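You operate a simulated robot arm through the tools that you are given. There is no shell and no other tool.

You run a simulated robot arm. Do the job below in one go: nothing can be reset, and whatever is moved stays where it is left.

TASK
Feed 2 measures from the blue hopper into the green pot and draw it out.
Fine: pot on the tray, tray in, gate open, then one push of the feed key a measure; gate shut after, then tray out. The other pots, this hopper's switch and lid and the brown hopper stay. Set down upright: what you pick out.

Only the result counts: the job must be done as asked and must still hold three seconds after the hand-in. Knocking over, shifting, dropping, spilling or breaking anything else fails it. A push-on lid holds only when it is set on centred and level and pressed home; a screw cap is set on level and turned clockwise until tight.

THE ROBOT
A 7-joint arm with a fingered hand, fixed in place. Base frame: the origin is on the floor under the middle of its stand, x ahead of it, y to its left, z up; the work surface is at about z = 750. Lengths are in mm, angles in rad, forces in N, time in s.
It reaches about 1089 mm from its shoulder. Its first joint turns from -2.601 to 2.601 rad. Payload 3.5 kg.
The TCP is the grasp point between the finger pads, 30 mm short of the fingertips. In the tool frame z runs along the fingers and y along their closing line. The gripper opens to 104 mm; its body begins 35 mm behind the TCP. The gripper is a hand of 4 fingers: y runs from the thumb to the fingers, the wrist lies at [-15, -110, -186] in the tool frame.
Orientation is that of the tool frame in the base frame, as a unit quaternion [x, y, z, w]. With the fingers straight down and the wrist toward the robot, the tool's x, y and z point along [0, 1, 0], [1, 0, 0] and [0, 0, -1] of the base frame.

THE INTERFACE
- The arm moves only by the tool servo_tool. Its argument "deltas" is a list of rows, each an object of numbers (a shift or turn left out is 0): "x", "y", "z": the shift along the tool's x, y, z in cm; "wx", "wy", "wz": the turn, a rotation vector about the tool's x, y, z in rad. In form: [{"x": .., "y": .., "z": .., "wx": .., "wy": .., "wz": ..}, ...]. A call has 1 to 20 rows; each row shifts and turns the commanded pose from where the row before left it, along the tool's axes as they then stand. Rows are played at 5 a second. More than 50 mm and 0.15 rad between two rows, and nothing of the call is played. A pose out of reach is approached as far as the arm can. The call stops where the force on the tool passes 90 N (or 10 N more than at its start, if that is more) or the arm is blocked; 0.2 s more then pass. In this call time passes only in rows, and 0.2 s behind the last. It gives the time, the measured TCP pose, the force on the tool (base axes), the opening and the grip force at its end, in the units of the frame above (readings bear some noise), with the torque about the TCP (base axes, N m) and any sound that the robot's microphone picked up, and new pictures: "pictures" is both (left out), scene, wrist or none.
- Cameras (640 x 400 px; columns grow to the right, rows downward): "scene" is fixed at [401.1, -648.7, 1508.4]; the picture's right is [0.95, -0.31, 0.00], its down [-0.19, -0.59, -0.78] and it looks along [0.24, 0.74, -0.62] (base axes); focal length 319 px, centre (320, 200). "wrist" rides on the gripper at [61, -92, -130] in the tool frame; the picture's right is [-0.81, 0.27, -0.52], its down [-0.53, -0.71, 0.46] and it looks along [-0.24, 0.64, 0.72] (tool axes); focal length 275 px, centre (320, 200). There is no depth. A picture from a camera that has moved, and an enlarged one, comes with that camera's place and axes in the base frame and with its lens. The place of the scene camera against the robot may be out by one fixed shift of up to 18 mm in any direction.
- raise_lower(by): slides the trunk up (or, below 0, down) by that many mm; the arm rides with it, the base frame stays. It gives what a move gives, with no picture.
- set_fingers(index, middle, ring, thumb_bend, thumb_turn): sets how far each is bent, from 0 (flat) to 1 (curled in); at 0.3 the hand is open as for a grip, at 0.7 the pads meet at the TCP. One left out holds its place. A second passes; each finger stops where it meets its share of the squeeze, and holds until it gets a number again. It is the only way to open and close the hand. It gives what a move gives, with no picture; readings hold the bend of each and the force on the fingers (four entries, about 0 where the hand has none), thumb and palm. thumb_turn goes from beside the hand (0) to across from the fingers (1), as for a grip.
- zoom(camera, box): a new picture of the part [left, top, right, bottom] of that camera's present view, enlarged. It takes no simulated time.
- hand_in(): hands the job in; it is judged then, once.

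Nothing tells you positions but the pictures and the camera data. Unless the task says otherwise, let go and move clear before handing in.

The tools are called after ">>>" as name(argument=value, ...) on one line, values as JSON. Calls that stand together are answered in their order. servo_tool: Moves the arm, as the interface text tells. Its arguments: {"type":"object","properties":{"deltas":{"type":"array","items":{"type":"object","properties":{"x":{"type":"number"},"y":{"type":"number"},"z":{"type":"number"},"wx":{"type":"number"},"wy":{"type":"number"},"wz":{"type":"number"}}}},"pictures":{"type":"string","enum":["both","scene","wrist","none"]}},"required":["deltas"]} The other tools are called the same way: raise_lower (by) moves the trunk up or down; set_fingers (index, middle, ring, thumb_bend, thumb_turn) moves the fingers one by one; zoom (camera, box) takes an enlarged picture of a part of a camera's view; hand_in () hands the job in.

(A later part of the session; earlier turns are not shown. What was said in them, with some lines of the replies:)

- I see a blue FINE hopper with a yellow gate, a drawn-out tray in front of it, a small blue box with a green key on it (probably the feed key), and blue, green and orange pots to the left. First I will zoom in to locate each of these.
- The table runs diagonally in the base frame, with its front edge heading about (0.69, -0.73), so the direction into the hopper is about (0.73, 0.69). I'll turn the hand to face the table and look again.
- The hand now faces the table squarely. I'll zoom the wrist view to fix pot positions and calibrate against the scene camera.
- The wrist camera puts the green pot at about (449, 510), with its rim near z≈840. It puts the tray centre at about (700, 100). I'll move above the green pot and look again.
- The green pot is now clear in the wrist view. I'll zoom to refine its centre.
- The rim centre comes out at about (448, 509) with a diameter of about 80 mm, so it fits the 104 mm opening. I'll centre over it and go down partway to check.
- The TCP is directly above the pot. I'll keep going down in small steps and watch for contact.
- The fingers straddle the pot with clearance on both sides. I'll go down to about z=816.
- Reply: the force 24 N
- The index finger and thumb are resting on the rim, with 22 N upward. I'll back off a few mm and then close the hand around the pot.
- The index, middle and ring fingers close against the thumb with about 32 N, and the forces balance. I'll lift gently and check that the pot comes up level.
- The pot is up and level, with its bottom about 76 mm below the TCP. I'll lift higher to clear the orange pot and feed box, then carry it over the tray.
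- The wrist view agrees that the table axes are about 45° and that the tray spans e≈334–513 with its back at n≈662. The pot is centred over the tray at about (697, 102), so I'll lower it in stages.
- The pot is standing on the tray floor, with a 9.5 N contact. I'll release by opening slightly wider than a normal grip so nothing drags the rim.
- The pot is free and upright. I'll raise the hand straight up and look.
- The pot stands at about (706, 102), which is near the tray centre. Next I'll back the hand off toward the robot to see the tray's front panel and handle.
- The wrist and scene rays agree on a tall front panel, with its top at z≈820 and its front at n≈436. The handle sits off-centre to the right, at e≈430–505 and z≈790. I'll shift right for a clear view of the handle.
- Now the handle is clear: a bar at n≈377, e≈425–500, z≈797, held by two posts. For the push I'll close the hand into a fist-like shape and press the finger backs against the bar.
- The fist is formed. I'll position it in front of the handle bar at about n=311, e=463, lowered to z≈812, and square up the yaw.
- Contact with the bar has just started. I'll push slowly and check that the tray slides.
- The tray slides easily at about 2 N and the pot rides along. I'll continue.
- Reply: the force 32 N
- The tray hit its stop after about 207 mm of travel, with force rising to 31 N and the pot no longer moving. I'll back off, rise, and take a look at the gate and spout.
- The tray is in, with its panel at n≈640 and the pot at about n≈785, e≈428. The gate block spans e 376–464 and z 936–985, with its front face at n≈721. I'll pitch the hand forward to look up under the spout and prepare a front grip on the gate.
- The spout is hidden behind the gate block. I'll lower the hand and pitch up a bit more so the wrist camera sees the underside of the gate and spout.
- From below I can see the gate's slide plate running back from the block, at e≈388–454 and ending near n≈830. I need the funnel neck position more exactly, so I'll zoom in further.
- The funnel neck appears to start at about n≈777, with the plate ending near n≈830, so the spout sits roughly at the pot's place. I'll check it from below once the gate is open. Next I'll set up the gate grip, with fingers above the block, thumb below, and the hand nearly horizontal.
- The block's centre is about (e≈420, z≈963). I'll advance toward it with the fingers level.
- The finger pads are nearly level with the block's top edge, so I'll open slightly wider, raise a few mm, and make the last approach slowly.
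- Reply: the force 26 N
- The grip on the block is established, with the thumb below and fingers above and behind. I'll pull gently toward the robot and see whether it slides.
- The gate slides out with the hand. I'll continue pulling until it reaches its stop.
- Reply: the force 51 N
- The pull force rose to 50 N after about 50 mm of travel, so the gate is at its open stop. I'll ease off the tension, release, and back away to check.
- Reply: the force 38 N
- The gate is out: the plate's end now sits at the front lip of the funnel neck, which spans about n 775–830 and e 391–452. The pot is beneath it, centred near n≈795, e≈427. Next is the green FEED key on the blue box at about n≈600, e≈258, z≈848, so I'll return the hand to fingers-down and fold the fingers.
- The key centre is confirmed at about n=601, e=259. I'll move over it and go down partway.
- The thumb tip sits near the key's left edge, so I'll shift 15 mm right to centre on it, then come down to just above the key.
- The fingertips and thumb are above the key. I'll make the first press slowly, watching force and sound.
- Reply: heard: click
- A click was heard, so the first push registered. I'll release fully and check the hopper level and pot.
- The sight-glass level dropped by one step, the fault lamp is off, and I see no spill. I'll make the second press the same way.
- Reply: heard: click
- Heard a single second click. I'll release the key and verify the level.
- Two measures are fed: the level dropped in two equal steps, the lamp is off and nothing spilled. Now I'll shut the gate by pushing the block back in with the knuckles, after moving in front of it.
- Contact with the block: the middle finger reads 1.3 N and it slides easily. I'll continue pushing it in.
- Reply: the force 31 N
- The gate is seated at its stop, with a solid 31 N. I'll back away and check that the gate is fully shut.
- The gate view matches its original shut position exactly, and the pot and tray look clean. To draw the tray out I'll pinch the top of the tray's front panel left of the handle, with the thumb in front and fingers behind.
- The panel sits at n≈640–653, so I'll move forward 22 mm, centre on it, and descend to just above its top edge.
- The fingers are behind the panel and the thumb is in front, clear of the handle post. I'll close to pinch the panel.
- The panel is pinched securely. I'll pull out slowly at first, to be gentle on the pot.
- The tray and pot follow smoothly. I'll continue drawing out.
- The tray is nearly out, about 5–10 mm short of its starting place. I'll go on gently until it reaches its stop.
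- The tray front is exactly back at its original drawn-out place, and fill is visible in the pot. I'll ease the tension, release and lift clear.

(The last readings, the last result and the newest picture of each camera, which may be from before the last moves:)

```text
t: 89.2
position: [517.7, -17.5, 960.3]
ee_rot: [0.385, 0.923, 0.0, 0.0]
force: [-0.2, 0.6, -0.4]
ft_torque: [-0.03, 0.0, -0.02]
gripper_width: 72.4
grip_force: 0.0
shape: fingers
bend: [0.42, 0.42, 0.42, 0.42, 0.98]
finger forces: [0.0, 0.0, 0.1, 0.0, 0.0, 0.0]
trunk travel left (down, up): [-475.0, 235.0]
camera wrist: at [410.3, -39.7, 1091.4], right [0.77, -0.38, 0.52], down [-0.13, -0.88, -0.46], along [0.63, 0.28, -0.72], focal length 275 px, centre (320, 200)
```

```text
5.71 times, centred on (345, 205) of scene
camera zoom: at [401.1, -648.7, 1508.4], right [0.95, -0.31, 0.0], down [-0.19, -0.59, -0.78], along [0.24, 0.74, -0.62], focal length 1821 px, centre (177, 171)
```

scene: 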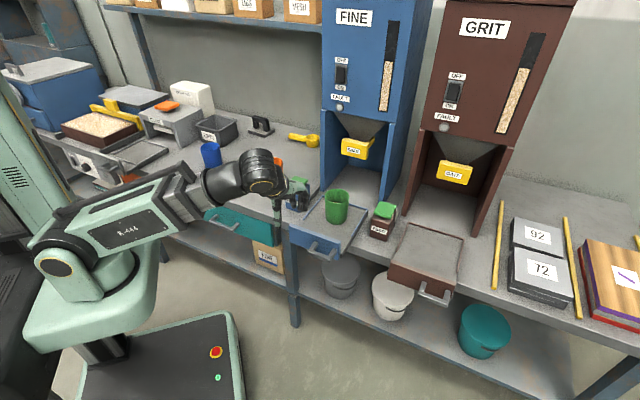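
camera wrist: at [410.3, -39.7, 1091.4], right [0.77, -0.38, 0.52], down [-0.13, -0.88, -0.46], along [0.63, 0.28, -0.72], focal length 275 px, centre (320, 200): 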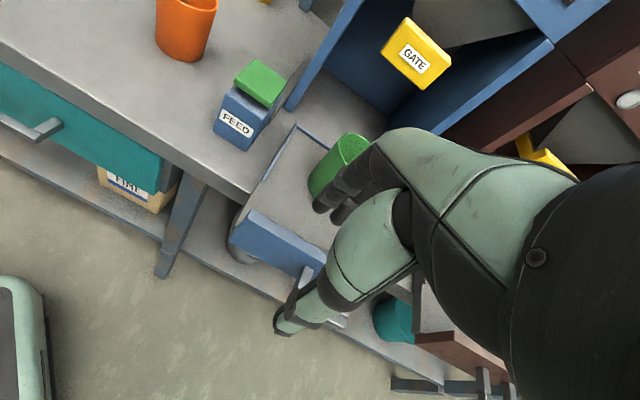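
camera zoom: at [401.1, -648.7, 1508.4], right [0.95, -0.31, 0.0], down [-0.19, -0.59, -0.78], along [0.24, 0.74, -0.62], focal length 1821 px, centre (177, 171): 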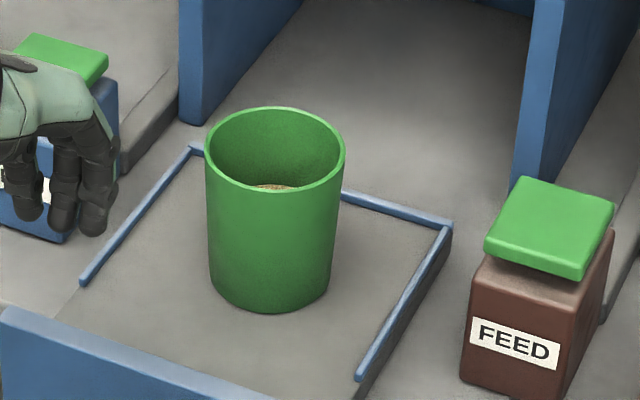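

The tray is out with the filled pot upright on it, and the gate is shut. I'll move further clear and take a last look at everything.

>>> servo_tool(deltas=[{"z": -4.0}, {"z": -4.0}, {"x": 3.0, "y": -2.0}, {"x": 3.0}, {}], pictures="both")

>>> zoom(camera="wrist", box=[200, 40, 460, 260])

>>> zoom(camera="scene", box=[310, 0, 480, 220])

>>> zoom(camera="scene", box=[180, 110, 340, 230])

```text
t: 90.4
position: [459.8, 9.8, 1040.7]
ee_rot: [0.385, 0.923, 0.0, 0.0]
force: [0.6, -0.2, -1.1]
ft_torque: [-0.02, 0.02, -0.05]
gripper_width: 72.3
grip_force: 0.0
shape: fingers
bend: [0.42, 0.42, 0.42, 0.42, 0.98]
finger forces: [0.1, 0.0, 0.0, 0.0, 0.0, 0.0]
trunk travel left (down, up): [-475.0, 235.0]
camera wrist: at [353.0, -12.6, 1171.8], right [0.77, -0.38, 0.52], down [-0.13, -0.88, -0.46], along [0.63, 0.28, -0.72], focal length 275 px, centre (320, 200)
```

scene: 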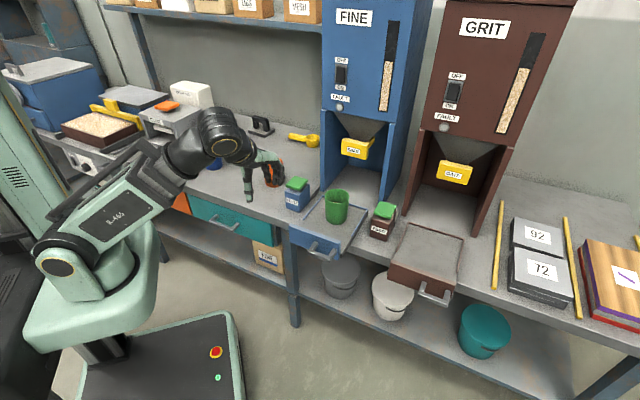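
wrist: 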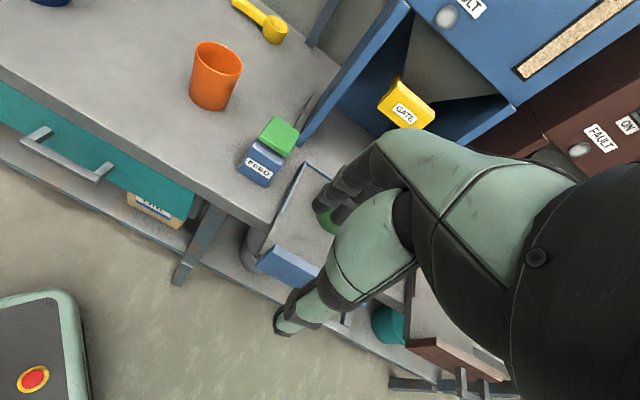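

```text
1.82 times, centred on (330, 150) of wrist
camera zoom: at [353.0, -12.6, 1171.8], right [0.77, -0.38, 0.52], down [-0.13, -0.88, -0.46], along [0.63, 0.28, -0.72], focal length 500 px, centre (302, 291)
```

zoom: 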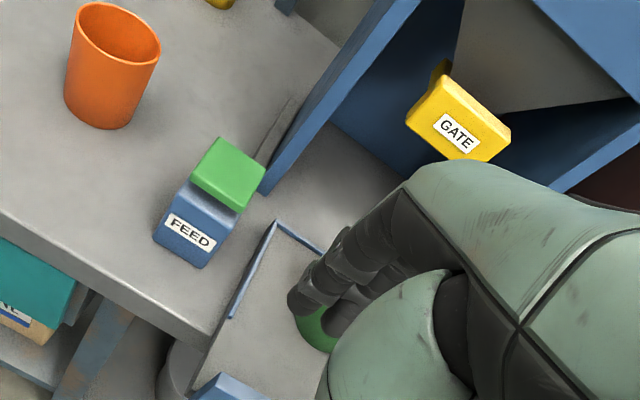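

```text
1.82 times, centred on (395, 110) of scene
camera zoom: at [401.1, -648.7, 1508.4], right [0.95, -0.31, 0.0], down [-0.19, -0.59, -0.78], along [0.24, 0.74, -0.62], focal length 579 px, centre (184, 364)
```

zoom: 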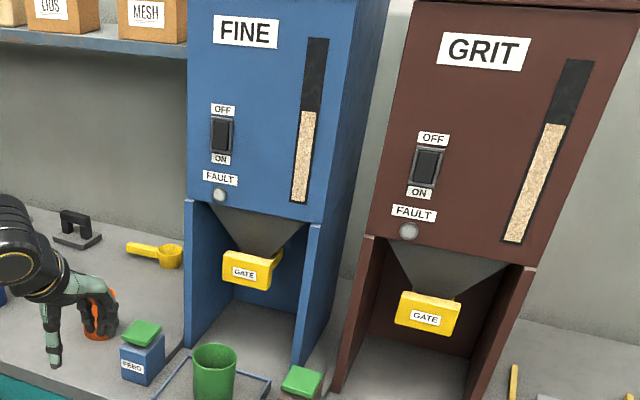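

```text
3.33 times, centred on (260, 170) of scene
camera zoom: at [401.1, -648.7, 1508.4], right [0.95, -0.31, 0.0], down [-0.19, -0.59, -0.78], along [0.24, 0.74, -0.62], focal length 1062 px, centre (520, 300)
```

zoom: 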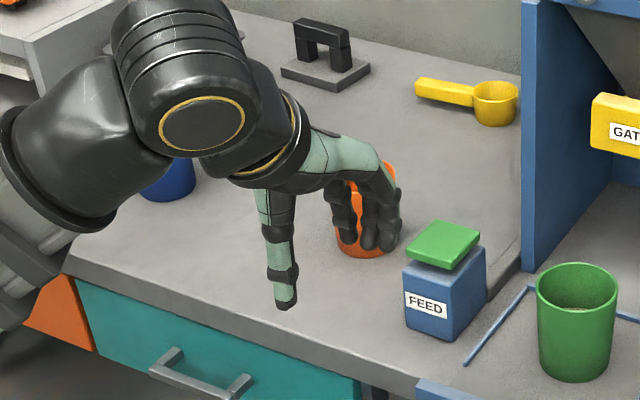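

Everything is in place: two measures are in the green pot, which stands upright on the drawn-out tray. The gate is shut and the fault lamp is off. The other pots, switches, lid and brown hopper are untouched, and the hand is clear, so I'll hand in.

>>> hand_in()

```text
The job is handed in.
```

I fed two measures from the blue FINE hopper into the green pot and drew the tray out. The pot stands upright on the tray, and the job is handed in, but I haven't seen the judging result.

- **Feeding:** I heard one click per key push, two in all. The hopper's level dropped by two about equal steps. Fill is visible in the pot and I saw no spill.
- **Gate and tray:** The gate is shut at its original position, and the tray is back at the drawn-out position where it started.
- **Unexpected contact:** While I was reaching for the gate, the index and middle fingers pressed against the blue hopper with about 25 N, probably on the funnel, until I closed the grip. I saw no shift or damage there afterwards.
- **Everything else:** I didn't touch the other pots, this hopper's switch and lid, or the brown hopper. The fault lamp stayed off throughout.
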